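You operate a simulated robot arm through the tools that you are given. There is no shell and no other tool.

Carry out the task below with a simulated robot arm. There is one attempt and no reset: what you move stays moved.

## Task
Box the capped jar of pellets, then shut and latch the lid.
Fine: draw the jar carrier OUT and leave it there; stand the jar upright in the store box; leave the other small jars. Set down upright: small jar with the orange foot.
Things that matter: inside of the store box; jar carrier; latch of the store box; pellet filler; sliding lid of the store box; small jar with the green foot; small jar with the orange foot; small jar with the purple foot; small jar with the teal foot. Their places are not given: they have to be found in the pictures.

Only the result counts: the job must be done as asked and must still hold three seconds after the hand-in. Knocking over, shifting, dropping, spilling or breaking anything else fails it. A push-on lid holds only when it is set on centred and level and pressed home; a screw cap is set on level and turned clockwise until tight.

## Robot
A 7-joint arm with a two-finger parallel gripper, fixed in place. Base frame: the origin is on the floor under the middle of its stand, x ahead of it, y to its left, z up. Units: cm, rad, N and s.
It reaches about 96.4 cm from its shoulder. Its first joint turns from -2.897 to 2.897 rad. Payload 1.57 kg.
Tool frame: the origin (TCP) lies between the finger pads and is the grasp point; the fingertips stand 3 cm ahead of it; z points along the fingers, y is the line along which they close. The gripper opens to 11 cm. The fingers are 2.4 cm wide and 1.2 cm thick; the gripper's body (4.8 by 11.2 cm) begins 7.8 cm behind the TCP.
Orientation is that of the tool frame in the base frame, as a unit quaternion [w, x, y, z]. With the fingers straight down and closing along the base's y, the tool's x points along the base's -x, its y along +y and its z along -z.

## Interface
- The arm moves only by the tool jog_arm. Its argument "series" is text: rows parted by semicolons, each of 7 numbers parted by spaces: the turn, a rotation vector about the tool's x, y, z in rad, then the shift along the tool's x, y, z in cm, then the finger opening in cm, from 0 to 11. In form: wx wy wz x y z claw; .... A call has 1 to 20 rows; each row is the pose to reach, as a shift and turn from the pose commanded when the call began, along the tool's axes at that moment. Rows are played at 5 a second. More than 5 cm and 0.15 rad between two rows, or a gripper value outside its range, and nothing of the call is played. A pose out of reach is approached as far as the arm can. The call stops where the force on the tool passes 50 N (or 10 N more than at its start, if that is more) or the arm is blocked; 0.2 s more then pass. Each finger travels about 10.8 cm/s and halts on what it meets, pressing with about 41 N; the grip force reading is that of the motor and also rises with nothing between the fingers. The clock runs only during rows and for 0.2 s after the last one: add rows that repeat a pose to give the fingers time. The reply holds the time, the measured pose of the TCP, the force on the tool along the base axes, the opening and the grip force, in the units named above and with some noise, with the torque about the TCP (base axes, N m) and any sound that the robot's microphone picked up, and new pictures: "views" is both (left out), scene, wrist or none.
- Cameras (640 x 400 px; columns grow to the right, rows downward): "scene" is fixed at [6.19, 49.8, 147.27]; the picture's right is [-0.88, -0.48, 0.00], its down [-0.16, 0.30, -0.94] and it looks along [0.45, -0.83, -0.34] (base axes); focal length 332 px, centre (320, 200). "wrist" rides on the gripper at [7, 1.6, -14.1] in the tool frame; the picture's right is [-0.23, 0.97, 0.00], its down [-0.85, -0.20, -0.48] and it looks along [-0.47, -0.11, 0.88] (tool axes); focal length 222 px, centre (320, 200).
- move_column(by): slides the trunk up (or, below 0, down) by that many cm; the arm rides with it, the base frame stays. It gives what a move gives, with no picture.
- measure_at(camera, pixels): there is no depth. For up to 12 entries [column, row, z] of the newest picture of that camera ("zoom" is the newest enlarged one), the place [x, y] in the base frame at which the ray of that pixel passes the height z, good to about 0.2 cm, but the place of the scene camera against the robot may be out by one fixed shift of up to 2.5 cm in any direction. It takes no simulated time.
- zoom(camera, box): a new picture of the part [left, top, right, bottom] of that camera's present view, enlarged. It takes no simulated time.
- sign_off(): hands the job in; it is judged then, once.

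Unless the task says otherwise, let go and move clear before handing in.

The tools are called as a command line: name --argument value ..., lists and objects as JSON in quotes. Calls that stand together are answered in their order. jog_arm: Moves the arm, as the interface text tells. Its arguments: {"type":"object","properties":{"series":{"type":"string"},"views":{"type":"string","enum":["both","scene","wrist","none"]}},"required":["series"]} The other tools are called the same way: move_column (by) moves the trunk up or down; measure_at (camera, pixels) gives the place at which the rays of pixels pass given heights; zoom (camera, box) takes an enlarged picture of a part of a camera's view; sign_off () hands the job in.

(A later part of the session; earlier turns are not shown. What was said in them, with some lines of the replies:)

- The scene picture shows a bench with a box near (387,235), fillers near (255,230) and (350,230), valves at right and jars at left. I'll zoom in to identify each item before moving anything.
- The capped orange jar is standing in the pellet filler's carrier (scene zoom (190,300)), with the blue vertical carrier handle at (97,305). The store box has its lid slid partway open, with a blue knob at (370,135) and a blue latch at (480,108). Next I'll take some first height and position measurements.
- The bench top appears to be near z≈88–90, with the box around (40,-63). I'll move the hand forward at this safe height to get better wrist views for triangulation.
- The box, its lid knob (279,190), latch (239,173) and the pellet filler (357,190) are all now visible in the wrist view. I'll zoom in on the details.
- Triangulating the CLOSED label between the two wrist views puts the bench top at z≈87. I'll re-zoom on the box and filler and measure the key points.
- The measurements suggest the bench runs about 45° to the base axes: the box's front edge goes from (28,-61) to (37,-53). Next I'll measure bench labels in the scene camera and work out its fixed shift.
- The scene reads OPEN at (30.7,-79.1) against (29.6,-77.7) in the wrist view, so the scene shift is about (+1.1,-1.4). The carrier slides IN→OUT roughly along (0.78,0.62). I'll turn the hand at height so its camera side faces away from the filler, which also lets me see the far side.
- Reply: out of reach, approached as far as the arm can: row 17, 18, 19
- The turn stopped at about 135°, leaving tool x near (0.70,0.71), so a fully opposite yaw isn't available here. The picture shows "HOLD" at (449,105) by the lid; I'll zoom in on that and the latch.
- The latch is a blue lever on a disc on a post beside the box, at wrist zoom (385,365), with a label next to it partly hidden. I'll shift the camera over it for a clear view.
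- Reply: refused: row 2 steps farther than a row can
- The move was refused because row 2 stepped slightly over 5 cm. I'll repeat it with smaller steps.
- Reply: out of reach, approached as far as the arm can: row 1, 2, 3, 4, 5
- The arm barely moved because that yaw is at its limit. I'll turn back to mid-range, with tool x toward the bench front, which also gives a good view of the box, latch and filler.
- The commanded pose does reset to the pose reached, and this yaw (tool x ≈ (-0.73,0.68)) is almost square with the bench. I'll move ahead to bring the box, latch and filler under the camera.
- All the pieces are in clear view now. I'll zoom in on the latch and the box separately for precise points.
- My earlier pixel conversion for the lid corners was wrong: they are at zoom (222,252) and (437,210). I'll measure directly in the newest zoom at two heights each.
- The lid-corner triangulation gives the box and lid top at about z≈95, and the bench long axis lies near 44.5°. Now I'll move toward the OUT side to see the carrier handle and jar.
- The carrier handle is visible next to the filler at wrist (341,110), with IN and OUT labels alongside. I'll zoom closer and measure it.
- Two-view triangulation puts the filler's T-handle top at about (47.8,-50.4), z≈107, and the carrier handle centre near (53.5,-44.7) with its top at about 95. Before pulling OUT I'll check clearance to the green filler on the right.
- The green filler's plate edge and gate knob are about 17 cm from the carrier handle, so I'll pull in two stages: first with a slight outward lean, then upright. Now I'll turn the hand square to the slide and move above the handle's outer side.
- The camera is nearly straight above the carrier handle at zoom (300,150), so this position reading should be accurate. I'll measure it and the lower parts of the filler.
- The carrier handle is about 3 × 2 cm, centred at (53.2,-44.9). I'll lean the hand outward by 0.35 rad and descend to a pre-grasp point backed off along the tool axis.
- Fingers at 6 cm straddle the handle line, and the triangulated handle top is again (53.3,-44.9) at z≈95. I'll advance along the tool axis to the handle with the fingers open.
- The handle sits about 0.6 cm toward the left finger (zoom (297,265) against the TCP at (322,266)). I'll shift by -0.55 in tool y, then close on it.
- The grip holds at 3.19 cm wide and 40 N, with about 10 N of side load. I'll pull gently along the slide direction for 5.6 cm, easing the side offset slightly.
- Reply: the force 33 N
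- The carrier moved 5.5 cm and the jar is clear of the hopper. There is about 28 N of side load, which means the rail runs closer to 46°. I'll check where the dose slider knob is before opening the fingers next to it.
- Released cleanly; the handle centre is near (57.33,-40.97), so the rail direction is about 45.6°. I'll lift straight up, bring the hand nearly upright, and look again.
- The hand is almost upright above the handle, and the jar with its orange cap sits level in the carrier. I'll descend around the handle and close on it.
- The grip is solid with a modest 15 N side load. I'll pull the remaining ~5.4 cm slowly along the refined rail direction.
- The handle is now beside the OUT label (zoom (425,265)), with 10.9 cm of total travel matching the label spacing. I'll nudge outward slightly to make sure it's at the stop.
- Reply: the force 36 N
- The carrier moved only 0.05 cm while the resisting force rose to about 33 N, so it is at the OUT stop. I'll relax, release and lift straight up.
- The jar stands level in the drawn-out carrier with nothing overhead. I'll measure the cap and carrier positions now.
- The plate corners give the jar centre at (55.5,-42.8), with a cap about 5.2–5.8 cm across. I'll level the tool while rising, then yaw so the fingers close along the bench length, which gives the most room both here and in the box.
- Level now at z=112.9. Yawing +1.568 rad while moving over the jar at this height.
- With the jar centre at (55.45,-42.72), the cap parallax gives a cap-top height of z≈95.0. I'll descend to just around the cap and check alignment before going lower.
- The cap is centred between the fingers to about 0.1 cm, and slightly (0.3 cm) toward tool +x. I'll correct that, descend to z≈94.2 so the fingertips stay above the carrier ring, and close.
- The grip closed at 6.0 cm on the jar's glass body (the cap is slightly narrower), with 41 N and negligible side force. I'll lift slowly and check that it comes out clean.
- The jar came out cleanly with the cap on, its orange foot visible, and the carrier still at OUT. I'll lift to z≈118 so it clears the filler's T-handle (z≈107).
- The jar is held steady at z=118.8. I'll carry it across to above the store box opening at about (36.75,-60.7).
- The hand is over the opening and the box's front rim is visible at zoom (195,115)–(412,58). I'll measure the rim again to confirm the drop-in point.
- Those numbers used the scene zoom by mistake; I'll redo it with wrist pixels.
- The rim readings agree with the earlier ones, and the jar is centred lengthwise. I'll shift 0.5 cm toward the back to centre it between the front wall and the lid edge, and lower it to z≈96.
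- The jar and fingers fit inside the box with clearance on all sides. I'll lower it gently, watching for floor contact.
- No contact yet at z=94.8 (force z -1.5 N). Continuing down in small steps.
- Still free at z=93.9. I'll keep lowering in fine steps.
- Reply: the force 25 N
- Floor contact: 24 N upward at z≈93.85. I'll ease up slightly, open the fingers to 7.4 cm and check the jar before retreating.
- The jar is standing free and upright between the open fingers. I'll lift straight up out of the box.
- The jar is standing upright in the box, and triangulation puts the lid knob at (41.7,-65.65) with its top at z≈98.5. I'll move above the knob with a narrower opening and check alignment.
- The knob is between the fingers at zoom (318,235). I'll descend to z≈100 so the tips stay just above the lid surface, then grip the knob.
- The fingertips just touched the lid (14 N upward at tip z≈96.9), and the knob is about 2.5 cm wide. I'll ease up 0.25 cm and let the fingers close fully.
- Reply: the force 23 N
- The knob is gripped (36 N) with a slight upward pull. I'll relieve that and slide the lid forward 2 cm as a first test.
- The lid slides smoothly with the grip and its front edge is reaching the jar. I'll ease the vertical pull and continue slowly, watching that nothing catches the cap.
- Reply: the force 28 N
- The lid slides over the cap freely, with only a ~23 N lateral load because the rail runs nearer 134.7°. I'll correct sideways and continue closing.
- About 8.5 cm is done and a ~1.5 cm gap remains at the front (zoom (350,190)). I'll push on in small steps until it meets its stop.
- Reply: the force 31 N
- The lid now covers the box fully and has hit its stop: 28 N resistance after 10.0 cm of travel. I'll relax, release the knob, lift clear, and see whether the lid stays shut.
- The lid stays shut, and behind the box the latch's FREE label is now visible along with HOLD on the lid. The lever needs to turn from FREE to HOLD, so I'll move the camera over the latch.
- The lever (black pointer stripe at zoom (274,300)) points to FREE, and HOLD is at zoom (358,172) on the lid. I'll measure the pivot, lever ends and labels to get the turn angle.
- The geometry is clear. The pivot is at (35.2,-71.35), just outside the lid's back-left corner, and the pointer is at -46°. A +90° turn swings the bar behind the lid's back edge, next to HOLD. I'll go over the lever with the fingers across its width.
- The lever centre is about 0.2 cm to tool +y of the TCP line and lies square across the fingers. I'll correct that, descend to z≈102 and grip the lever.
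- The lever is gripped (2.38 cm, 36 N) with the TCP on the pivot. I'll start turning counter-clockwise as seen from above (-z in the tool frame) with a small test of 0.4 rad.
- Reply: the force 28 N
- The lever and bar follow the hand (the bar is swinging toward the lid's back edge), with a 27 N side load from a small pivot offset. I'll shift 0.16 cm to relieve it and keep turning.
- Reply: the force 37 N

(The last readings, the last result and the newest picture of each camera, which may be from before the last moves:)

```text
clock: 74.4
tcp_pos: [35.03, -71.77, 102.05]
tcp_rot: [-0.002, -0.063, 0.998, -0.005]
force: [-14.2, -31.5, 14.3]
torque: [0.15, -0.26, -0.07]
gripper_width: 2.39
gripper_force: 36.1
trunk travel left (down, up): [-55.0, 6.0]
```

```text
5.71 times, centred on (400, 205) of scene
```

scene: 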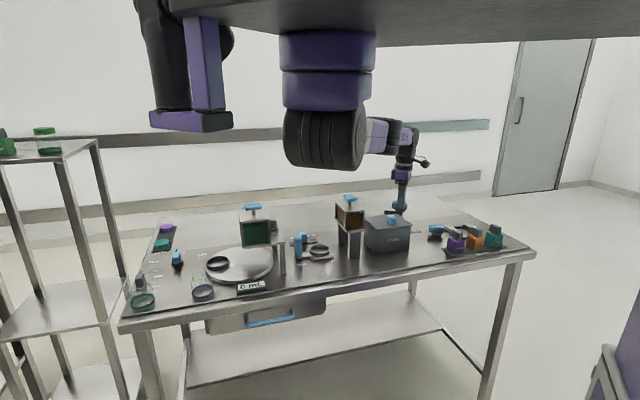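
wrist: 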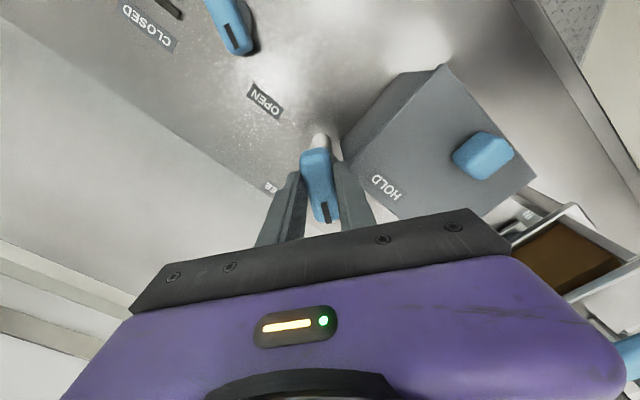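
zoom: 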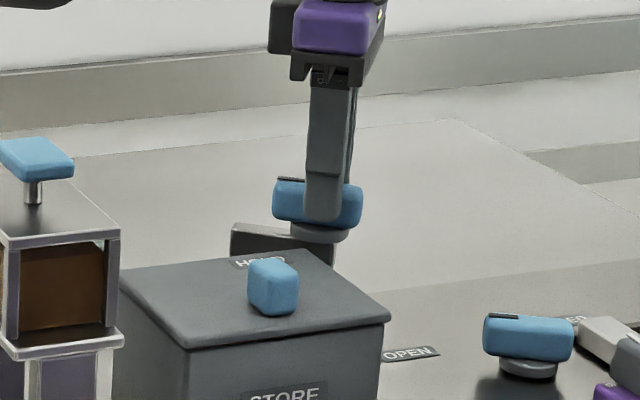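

The pointer has swung about 52°, now at roughly 7°. I'll relieve the side load again and turn the remaining ~38° toward HOLD.

jog_arm --series "0 0 0 0.06 -0.1 -0.05 1.2; 0 0 0 0.1 -0.18 -0.08 1.2; 0 0 -0.1 0.1 -0.18 -0.08 1.2; 0 0 -0.2 0.1 -0.18 -0.08 1.2; 0 0 -0.3 0.1 -0.18 -0.08 1.2; 0 0 -0.4 0.1 -0.18 -0.08 1.2; 0 0 -0.4 0.1 -0.18 -0.08 1.2"

zoom --camera "wrist" --box '[220, 100, 420, 240]'

zoom --camera "scene" --box '[360, 170, 440, 240]'

```text
clock: 76.0
tcp_pos: [35.16, -71.79, 101.88]
tcp_rot: [-0.002, -0.261, 0.965, -0.006]
force: [0.9, -38.4, 8.7]
torque: [-0.1, 0.33, -0.02]
gripper_width: 2.43
gripper_force: 36.0
out of reach, approached as far as the arm can: row 3, 4, 5, 6
trunk travel left (down, up): [-55.0, 6.0]
```

scene: 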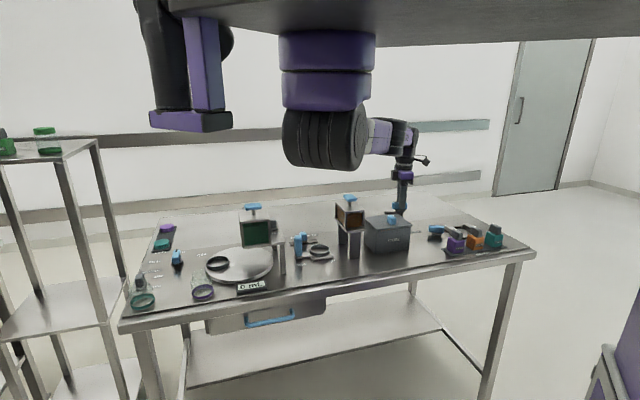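
wrist: 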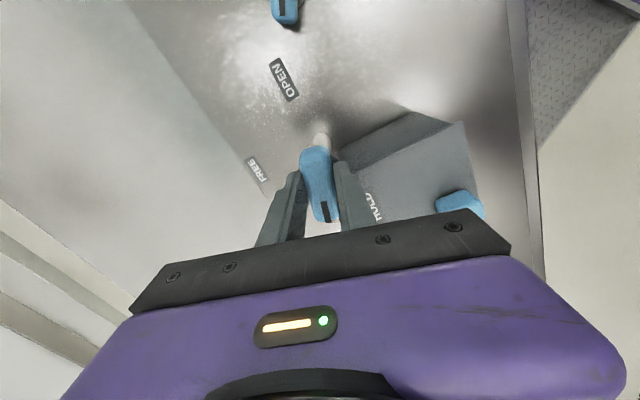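

```text
2.86 times, centred on (320, 170) of wrist
```

zoom: 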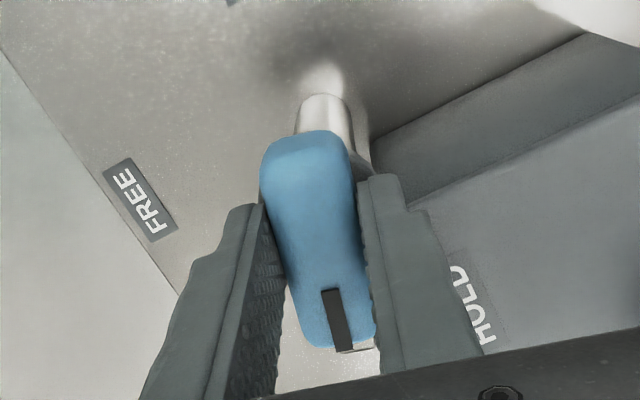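

```text
5.71 times, centred on (400, 205) of scene
```

zoom: 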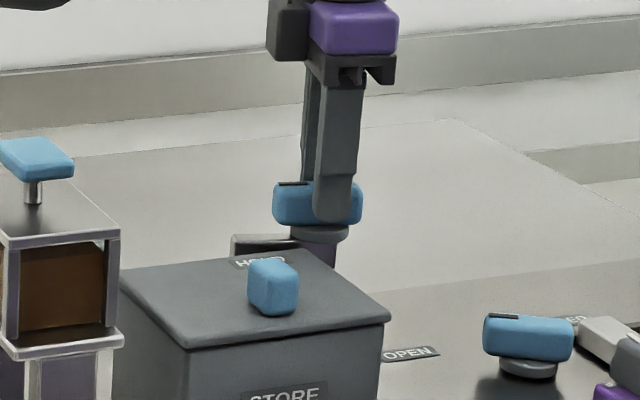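

The pointer is now at about 30°, with 38 N of side load toward -y and some "out of reach" rows. I'll first shift the hand 0.15 cm toward -y without turning, to see how the load responds.

jog_arm --series "0 0 0 0.04 -0.06 -0.03 1.2; 0 0 0 0.076 -0.13 -0.05 1.2; 0 0 0 0.076 -0.13 -0.05 1.2" --views "none"

```text
clock: 76.8
tcp_pos: [35.14, -72.01, 102.11]
tcp_rot: [-0.001, -0.261, 0.965, -0.005]
force: [9.7, -36.4, -0.6]
torque: [-0.56, 0.8, -0.05]
gripper_width: 2.37
gripper_force: 35.9
out of reach, approached as far as the arm can: row 1, 2, 3
trunk travel left (down, up): [-55.0, 6.0]
```

The hand moved 0.2 cm but the load stayed at about 36 N, equal to the grip force, so I want to see exactly what is touching.

zoom --camera "scene" --box '[375, 180, 425, 235]'

zoom --camera "wrist" --box '[260, 110, 400, 230]'

```text
7.27 times, centred on (400, 208) of scene
```

zoom: 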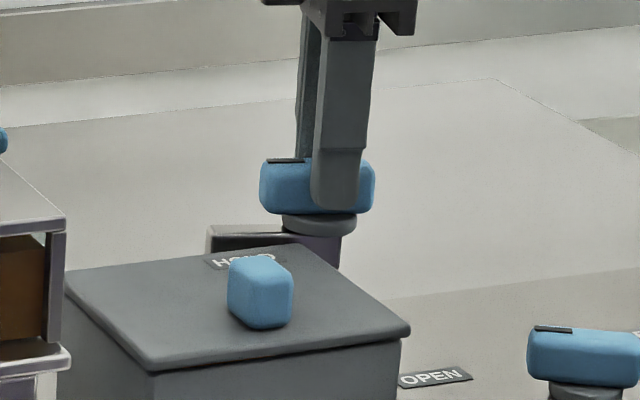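

```text
3.33 times, centred on (330, 170) of wrist
```

zoom: 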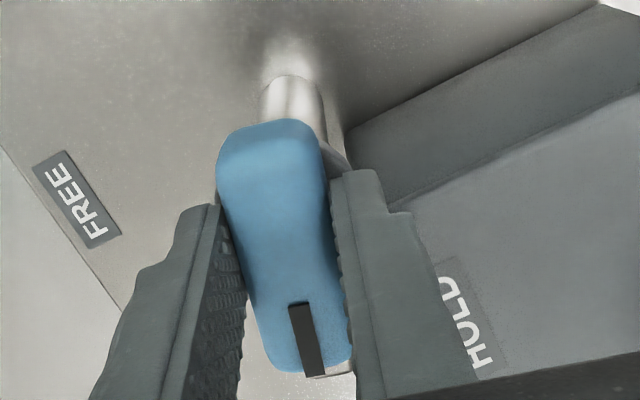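

The lever and bar are turning properly: the bar now lies along the lid's back edge at roughly 30°. To remove the unexplained load I'll release the lever, which should stay put, and re-centre before the last part.

jog_arm --series "0 0 0 0 0 0 2.8; 0 0 0 0 0 0 3.6; 0 0 0 0 0 0 4.2; 0 0 0 0 0 0 4.2"

zoom --camera "wrist" --box '[260, 110, 400, 230]'

zoom --camera "scene" --box '[375, 180, 425, 235]'

```text
clock: 77.8
tcp_pos: [35.02, -71.56, 102.12]
tcp_rot: [-0.001, -0.26, 0.966, -0.002]
force: [0.2, 0.4, 0.1]
torque: [0.0, 0.04, 0.01]
gripper_width: 4.2
gripper_force: 0.1
trunk travel left (down, up): [-55.0, 6.0]
```

scene: 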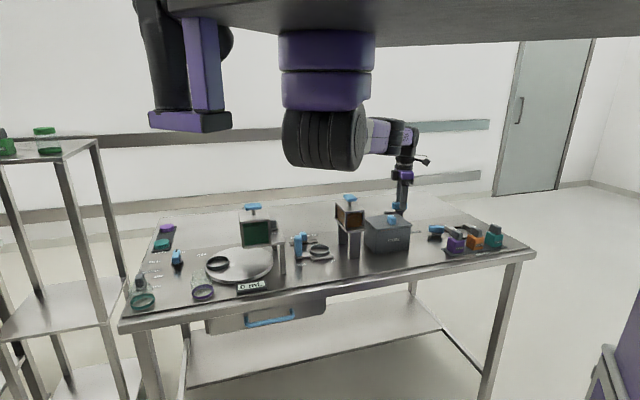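
wrist: 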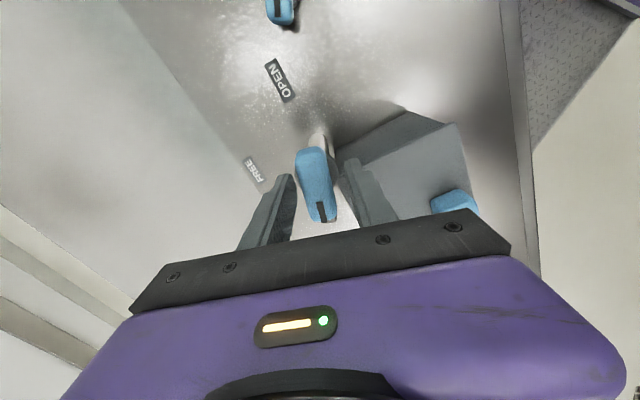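

```text
3.33 times, centred on (330, 170) of wrist
```

zoom: 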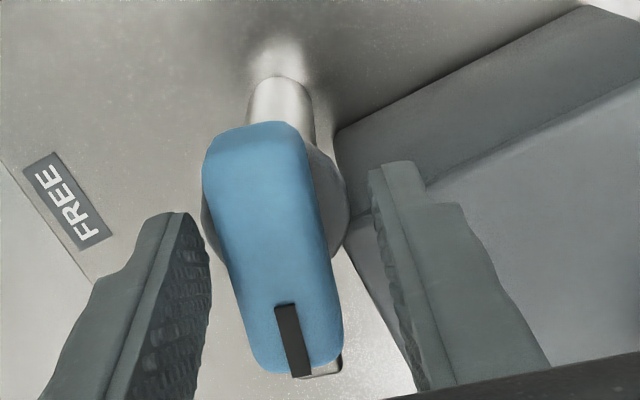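

```text
7.27 times, centred on (400, 208) of scene
```

zoom: 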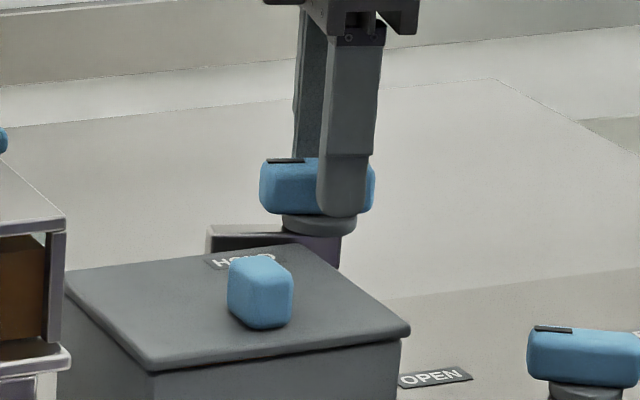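

Released: the load vanished and the lever stayed at about 30°. The hand had settled 0.4 cm off the lever in tool y, because the earlier shifts were refused as out of reach. I'll test whether I can re-centre by -0.39 in tool y with the fingers open.

jog_arm --series "0 0 0 0 -0.2 0 4.2; 0 0 0 0 -0.39 0 4.2; 0 0 0 0 -0.39 0 4.2" --views "none"

```text
clock: 78.6
tcp_pos: [35.18, -71.53, 102.1]
tcp_rot: [-0.001, -0.259, 0.966, -0.002]
force: [0.8, 0.2, 0.5]
torque: [0.0, -0.02, -0.04]
gripper_width: 4.23
gripper_force: 0.1
out of reach, approached as far as the arm can: row 2, 3
trunk travel left (down, up): [-55.0, 6.0]
```

The hand can't go further -y at this height and trunk setting; it's a reach limit. I'll lift clear of the lever and lower the trunk a bit so the arm gains horizontal reach.

jog_arm --series "0 0 0 0 0 -2 4.2; 0 0 0 0 0 -5 4.2; 0 0 0 0 0 -9 4.2; 0 0 0 0 0 -13 4.2; 0 0 0 0 0 -13 4.2"

```text
clock: 79.8
tcp_pos: [35.3, -72.05, 115.45]
tcp_rot: [-0.002, -0.26, 0.966, -0.002]
force: [-0.9, 1.0, 0.1]
torque: [0.0, -0.02, 0.01]
gripper_width: 4.19
gripper_force: 0.1
out of reach, approached as far as the arm can: row 3, 4, 5
trunk travel left (down, up): [-55.0, 6.0]
```

scene: 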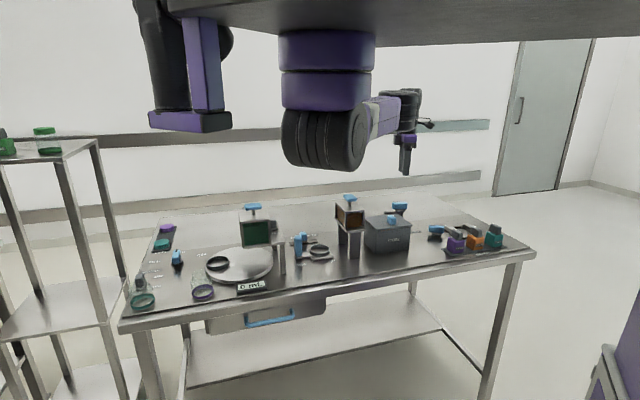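
wrist: 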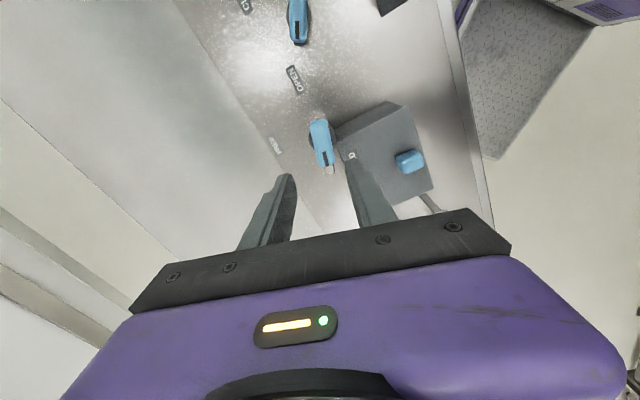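

At z=115 the hand reaches y=-72.05, further than it could lower down, which confirms a radial reach limit below the shoulder. I'll lower the trunk 8 cm; the fingertips will still be above the lever.

move_column --by -8

```text
clock: 81.0
tcp_pos: [35.17, -72.0, 107.33]
tcp_rot: [-0.002, -0.26, 0.966, -0.001]
force: [-0.4, 0.5, 0.8]
torque: [0.0, 0.01, 0.02]
gripper_width: 4.19
gripper_force: 0.1
trunk travel left (down, up): [-47.0, 14.0]
```

The trunk is down 8 cm and the TCP is at (35.17,-72.0,107.3). I'll take a fresh look at the lever from here, with a tiny descent to test reach.

jog_arm --series "0 0 0 0 0 1 4.6; 0 0 0 0 0 1.5 4.6; 0 0 0 0 0 1.5 4.6"

zoom --camera "wrist" --box '[240, 80, 440, 230]'

zoom --camera "scene" --box '[360, 170, 440, 240]'

```text
clock: 81.8
tcp_pos: [35.41, -71.99, 105.78]
tcp_rot: [-0.001, -0.261, 0.965, -0.001]
force: [-0.1, -0.5, 0.5]
torque: [0.03, -0.01, -0.02]
gripper_width: 4.58
gripper_force: 0.0
trunk travel left (down, up): [-47.0, 14.0]
```

scene: 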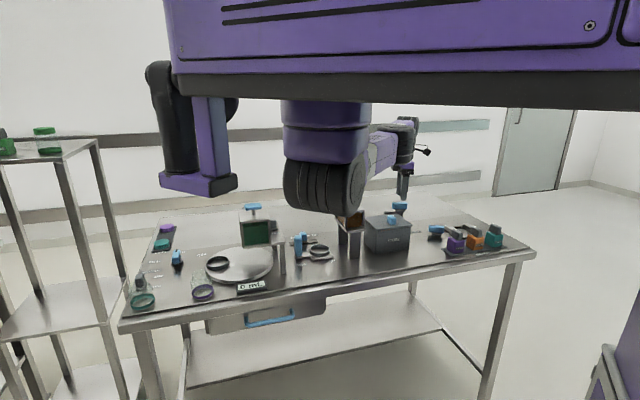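
wrist: 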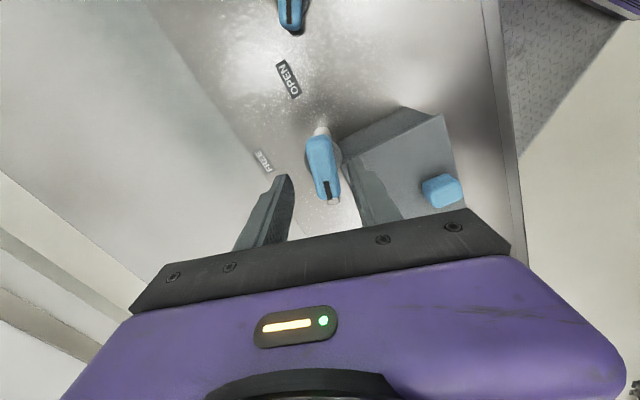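

```text
2.67 times, centred on (340, 155) of wrist
```

zoom: 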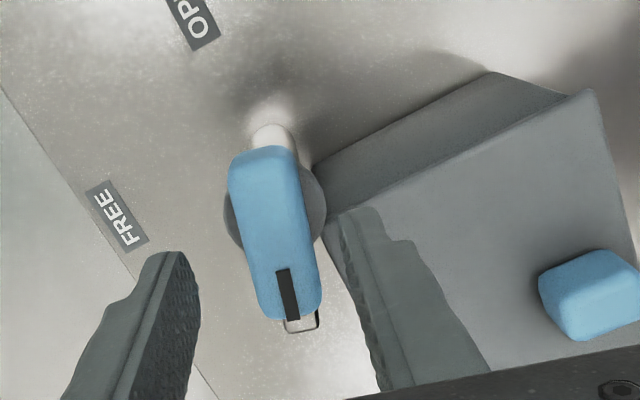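

```text
5.71 times, centred on (400, 205) of scene
```

zoom: 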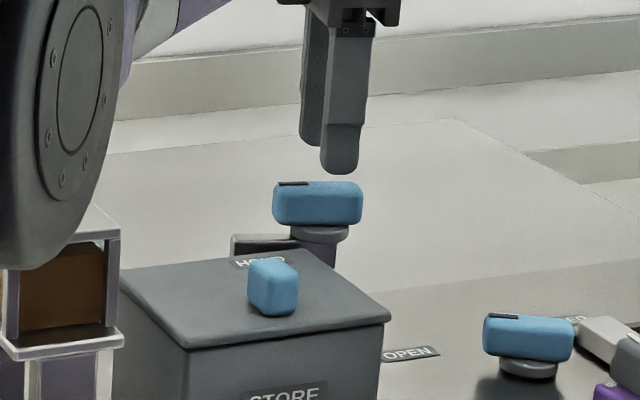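

With the trunk lower there's no reach warning, and the lever is within 0.2 cm of centre. I'll descend and re-grip it.

jog_arm --series "0 0 0 0 0.1 1.2 4.6; 0 0 0 0 0.2 2.4 4.6; 0 0 0 0 0.2 3.7 4.6; 0 0 0 0 0.2 3.7 4.6; 0 0 0 0 0.2 3.7 3.2; 0 0 0 0 0.2 3.7 2; 0 0 0 0 0.2 3.7 1.2; 0 0 0 0 0.2 3.7 1.2"

zoom --camera "wrist" --box '[260, 110, 400, 230]'

```text
clock: 83.6
tcp_pos: [35.14, -71.94, 102.2]
tcp_rot: [-0.002, -0.26, 0.966, 0.0]
force: [-4.5, 13.1, -0.7]
torque: [0.31, -0.01, 0.04]
gripper_width: 2.42
gripper_force: 36.2
trunk travel left (down, up): [-47.0, 14.0]
```

scene: 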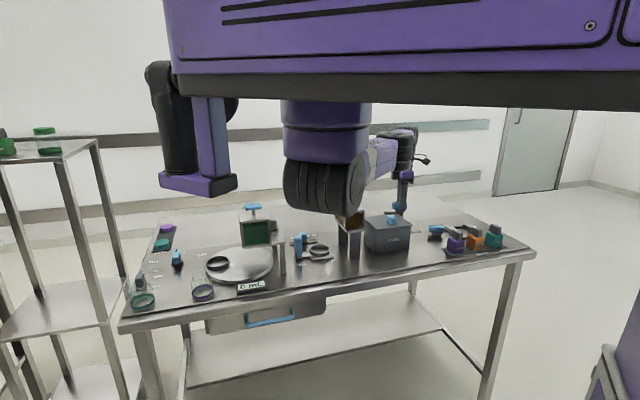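
wrist: 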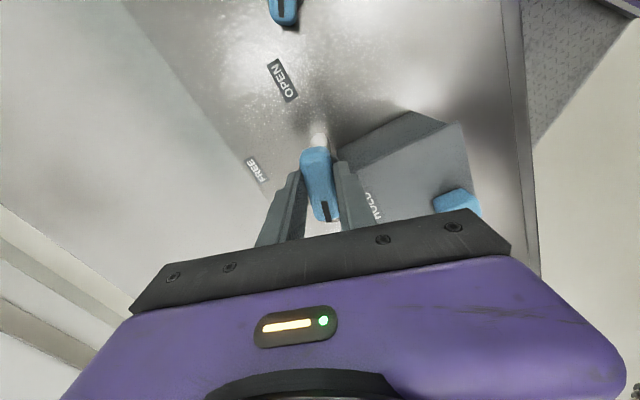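

```text
3.33 times, centred on (330, 170) of wrist
```

zoom: 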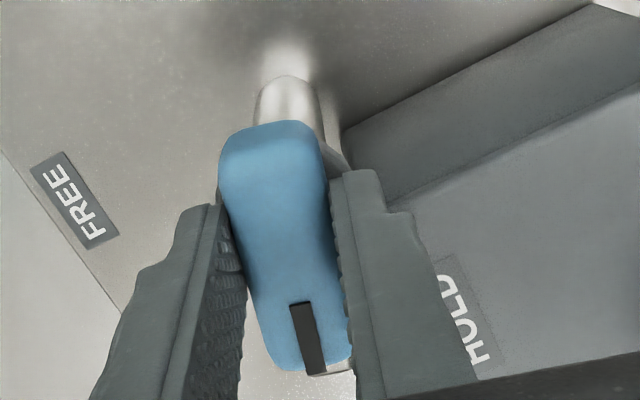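

Gripped again with only a light load. I'll turn the remaining 0.27 rad toward HOLD.

jog_arm --series "0 0 -0.04 0 0.06 0 1.2; 0 0 -0.1 0 0.06 0 1.2; 0 0 -0.16 0 0.06 0 1.2; 0 0 -0.22 0 0.06 0 1.2; 0 0 -0.27 0 0.06 0 1.2; 0 0 -0.27 0 0.06 0 1.2"

zoom --camera "wrist" --box '[260, 80, 420, 230]'

zoom --camera "scene" --box '[360, 170, 440, 240]'

```text
clock: 85.0
tcp_pos: [35.11, -71.9, 102.17]
tcp_rot: [-0.001, -0.387, 0.922, -0.001]
force: [-3.4, 9.2, 7.6]
torque: [-0.11, -0.09, -0.73]
gripper_width: 2.37
gripper_force: 35.8
trunk travel left (down, up): [-47.0, 14.0]
```

scene: 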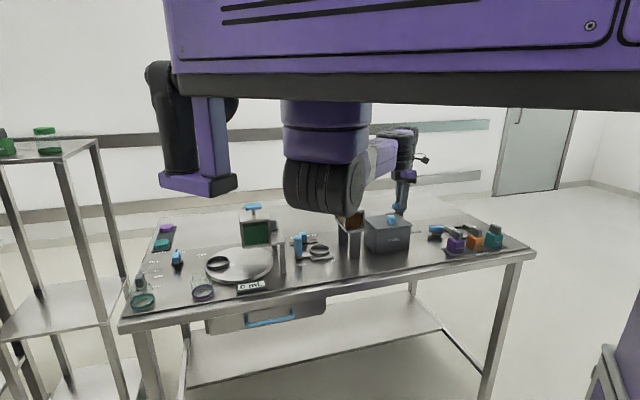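
wrist: 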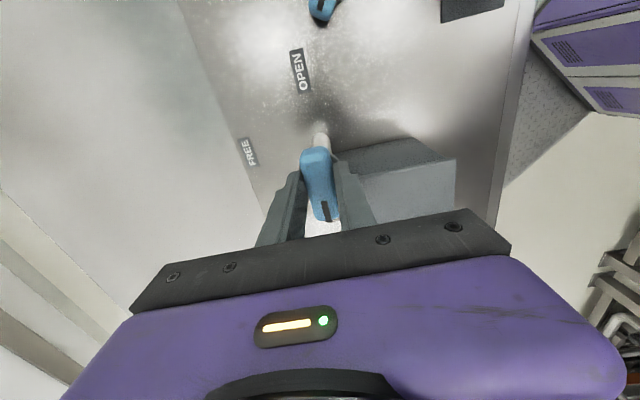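

```text
2.67 times, centred on (340, 155) of wrist
```

zoom: 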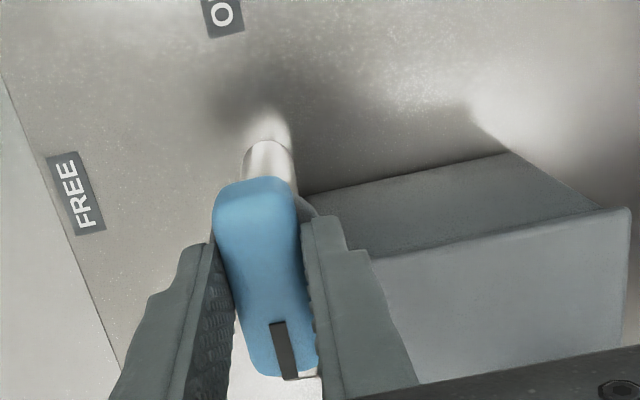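

```text
5.71 times, centred on (400, 205) of scene
```

zoom: 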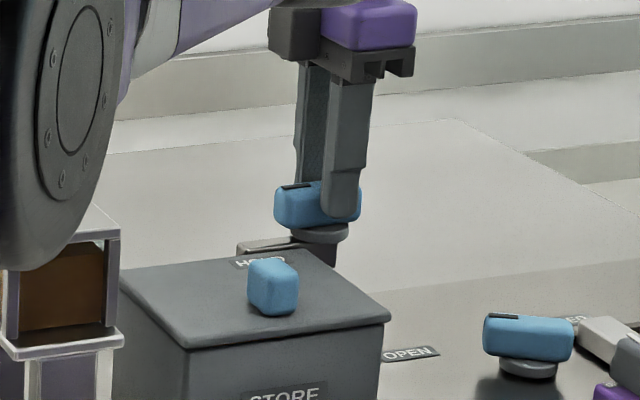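

The pointer is at about 45.5° and the torque about z rose to -0.73 N·m, suggesting the end stop. I'll press slightly further to confirm it's seated.

jog_arm --series "0 0 -0.03 0 0 0 1.2; 0 0 -0.06 0 0 0 1.2; 0 0 -0.08 0 0 0 1.2; 0 0 -0.08 0 0 0 1.2" --views "none"

```text
clock: 86.0
tcp_pos: [35.12, -71.9, 102.25]
tcp_rot: [-0.001, -0.424, 0.906, 0.001]
force: [-2.7, 6.0, 10.5]
torque: [-0.23, -0.16, -1.31]
gripper_width: 2.55
gripper_force: 36.4
trunk travel left (down, up): [-47.0, 14.0]
```

The torque rose to -1.31 N·m and the fingers started to splay (2.55 cm) without the lever following, so it's at its end stop. I'll back off that twist, release and lift to inspect.

jog_arm --series "0 0 0.04 0 0 0 1.2; 0 0 0.075 0 0 0 1.2; 0 0 0.075 0 0 0 2.8; 0 0 0.075 0 0 0 4; 0 0 0.075 0 0 0 4.6; 0 0 0.075 0 0 -2 4.6; 0 0 0.075 0 0 -6 4.6; 0 0 0.075 0 0 -10 4.6; 0 0 0.075 0 0 -13 4.6; 0 0 0.075 0 0 -13 4.6"

zoom --camera "wrist" --box '[240, 60, 440, 220]'

zoom --camera "scene" --box '[360, 180, 440, 250]'

```text
clock: 88.2
tcp_pos: [34.94, -71.57, 114.96]
tcp_rot: [-0.002, -0.391, 0.921, -0.001]
force: [-0.2, 0.2, 0.4]
torque: [-0.01, 0.01, -0.02]
gripper_width: 4.6
gripper_force: 0.0
out of reach, approached as far as the arm can: row 6
trunk travel left (down, up): [-47.0, 14.0]
```

scene: 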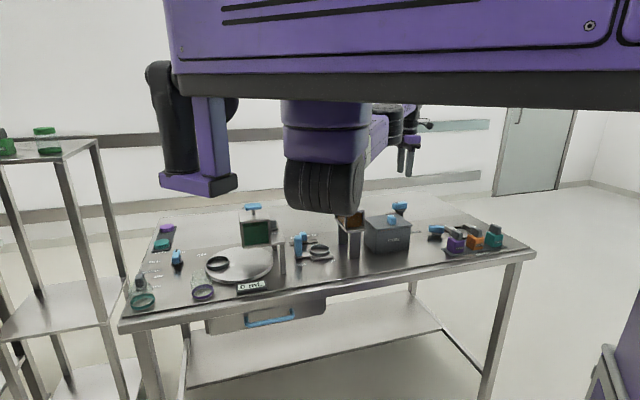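
wrist: 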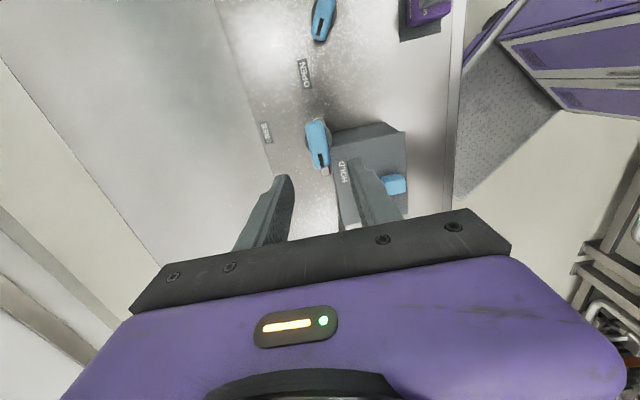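

```text
2.50 times, centred on (340, 140) of wrist
```

zoom: 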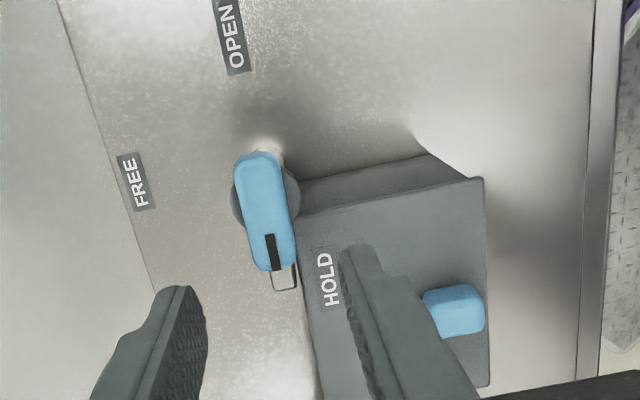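

```text
5.71 times, centred on (400, 215) of scene
```

zoom: 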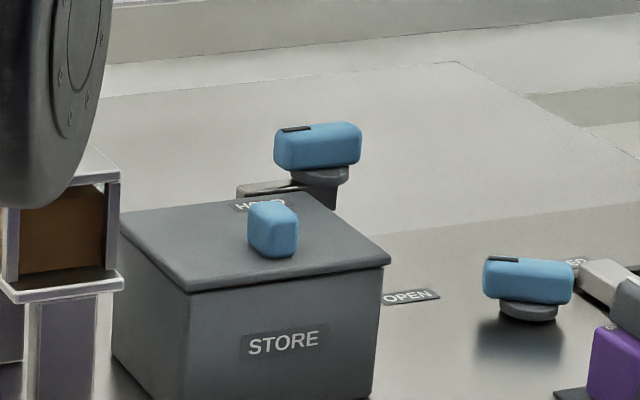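

The bar now lies just behind the lid's back edge with the pointer alongside HOLD. I'll measure the lever's angle against the lid edge to verify it's fully turned.

measure_at --camera "wrist" --pixels '[[314.8, 122, 101], [324.4, 168, 101], [330.8, 138, 96.8], [340, 205, 96.8], [319.6, 142, 101], [404, 131.5, 96.8], [325.5, 172, 98], [342, 172, 96.8]]'

zoom --camera "wrist" --box '[295, 100, 365, 200]'

```text
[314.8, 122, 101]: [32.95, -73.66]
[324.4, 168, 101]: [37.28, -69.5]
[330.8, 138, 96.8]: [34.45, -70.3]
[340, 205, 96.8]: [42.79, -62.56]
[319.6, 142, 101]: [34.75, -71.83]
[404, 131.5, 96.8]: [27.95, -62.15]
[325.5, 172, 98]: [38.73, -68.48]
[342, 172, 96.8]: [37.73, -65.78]
```

```text
4.00 times, centred on (330, 150) of wrist
```

zoom: 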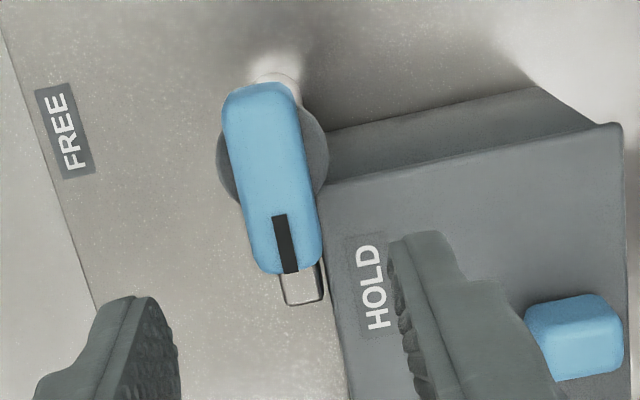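

The lever lies at 43.9° and the lid's back edge at 42.9°, so the latch is fully turned with its bar behind the shut lid. I'll retreat upward and do a last check of the whole bench.

jog_arm --series "0 0 0 0 1 -3 4.6; 0 0 0 0 3 -5 4.6; 0 0 0 0 6 -7 4.6; 0 0 0 0 9 -8 4.6; 0 0 0 0 9 -8 4.6; 0 0 0 0 9 -8 4.6"

zoom --camera "scene" --box '[340, 180, 440, 260]'

zoom --camera "scene" --box '[120, 200, 350, 320]'

zoom --camera "scene" --box '[0, 110, 120, 185]'

```text
clock: 89.6
tcp_pos: [28.55, -65.7, 123.31]
tcp_rot: [-0.001, -0.39, 0.921, 0.0]
force: [-0.7, 0.4, 0.2]
torque: [0.03, -0.02, -0.01]
gripper_width: 4.61
gripper_force: 0.2
trunk travel left (down, up): [-47.0, 14.0]
```

scene: 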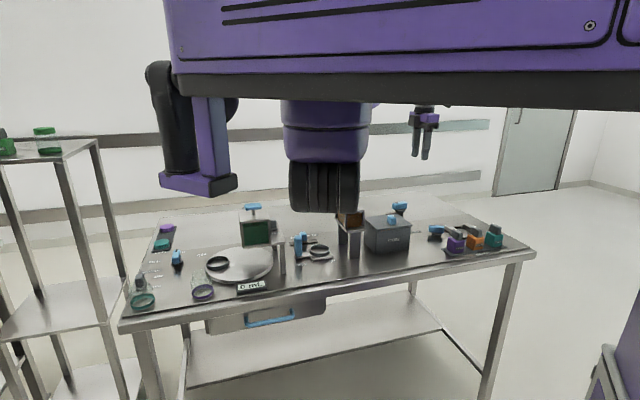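
wrist: 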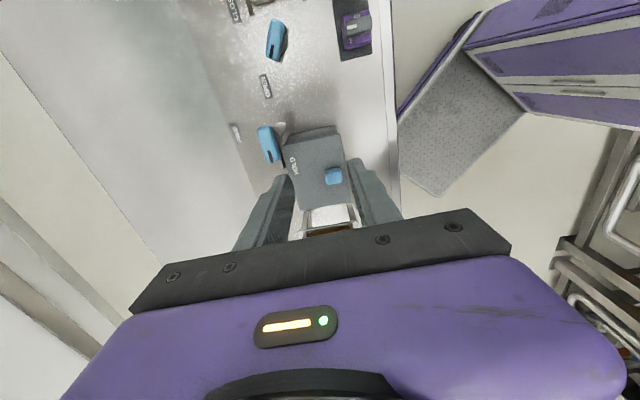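

```text
5.00 times, centred on (390, 220) of scene
```

zoom: 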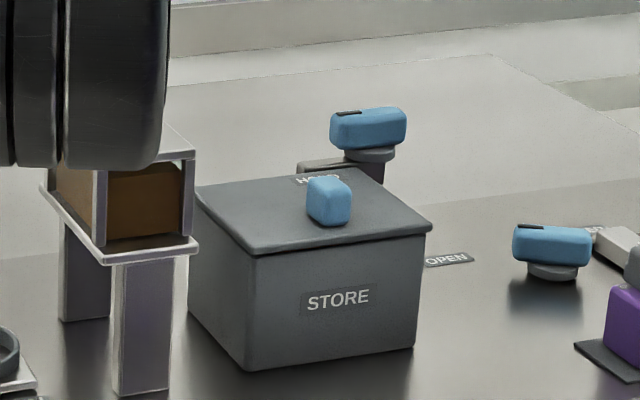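

```text
2.78 times, centred on (235, 260) of scene
```

zoom: 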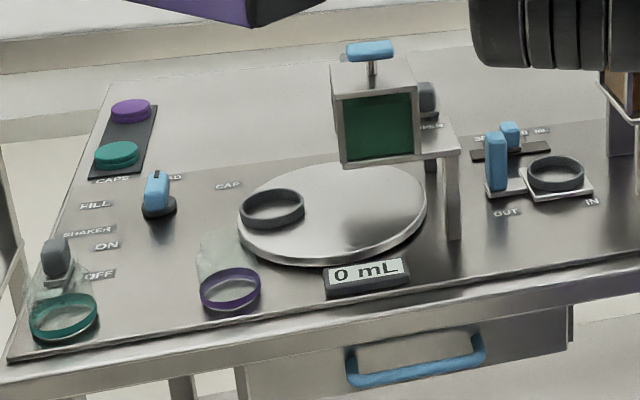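

```text
5.33 times, centred on (60, 148) of scene
```

zoom: 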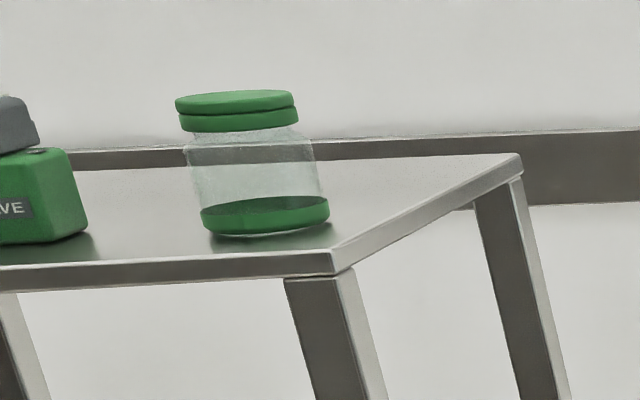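

The lid is shut, the latch is at HOLD with its bar behind the lid, and the carrier is at OUT with its cup empty. The teal, purple and green-footed jars are where they were. The hand is clear and holding nothing, so I'm handing in.

sign_off

```text
The job is handed in.
```

The orange-footed jar of pellets is boxed with its cap on, and the store box lid is shut and latched. The job has been handed in; the hand-in reply gave no verdict.

- **Jar carrier:** drawn fully out to its end stop beside OUT and left there.
- **Jar:** set down upright on the box floor. It was last seen standing straight just before the lid closed over it, and nothing caught the cap as the lid slid across.
- **Lid:** slid forward 10 cm to its stop, and it stayed put when I let go.
- **Latch:** turned a quarter turn from FREE to HOLD until it met its end stop. Its bar now sits right behind the lid's back edge. I did not push on the lid to test that the latch holds it.
- **Other jars:** the teal, purple and green-footed jars were not touched and look unmoved in the last pictures.

I lowered the trunk 8 cm partway through because the arm could not quite reach the latch, and left it there. At hand-in the arm was raised clear of the bench with nothing in the gripper.
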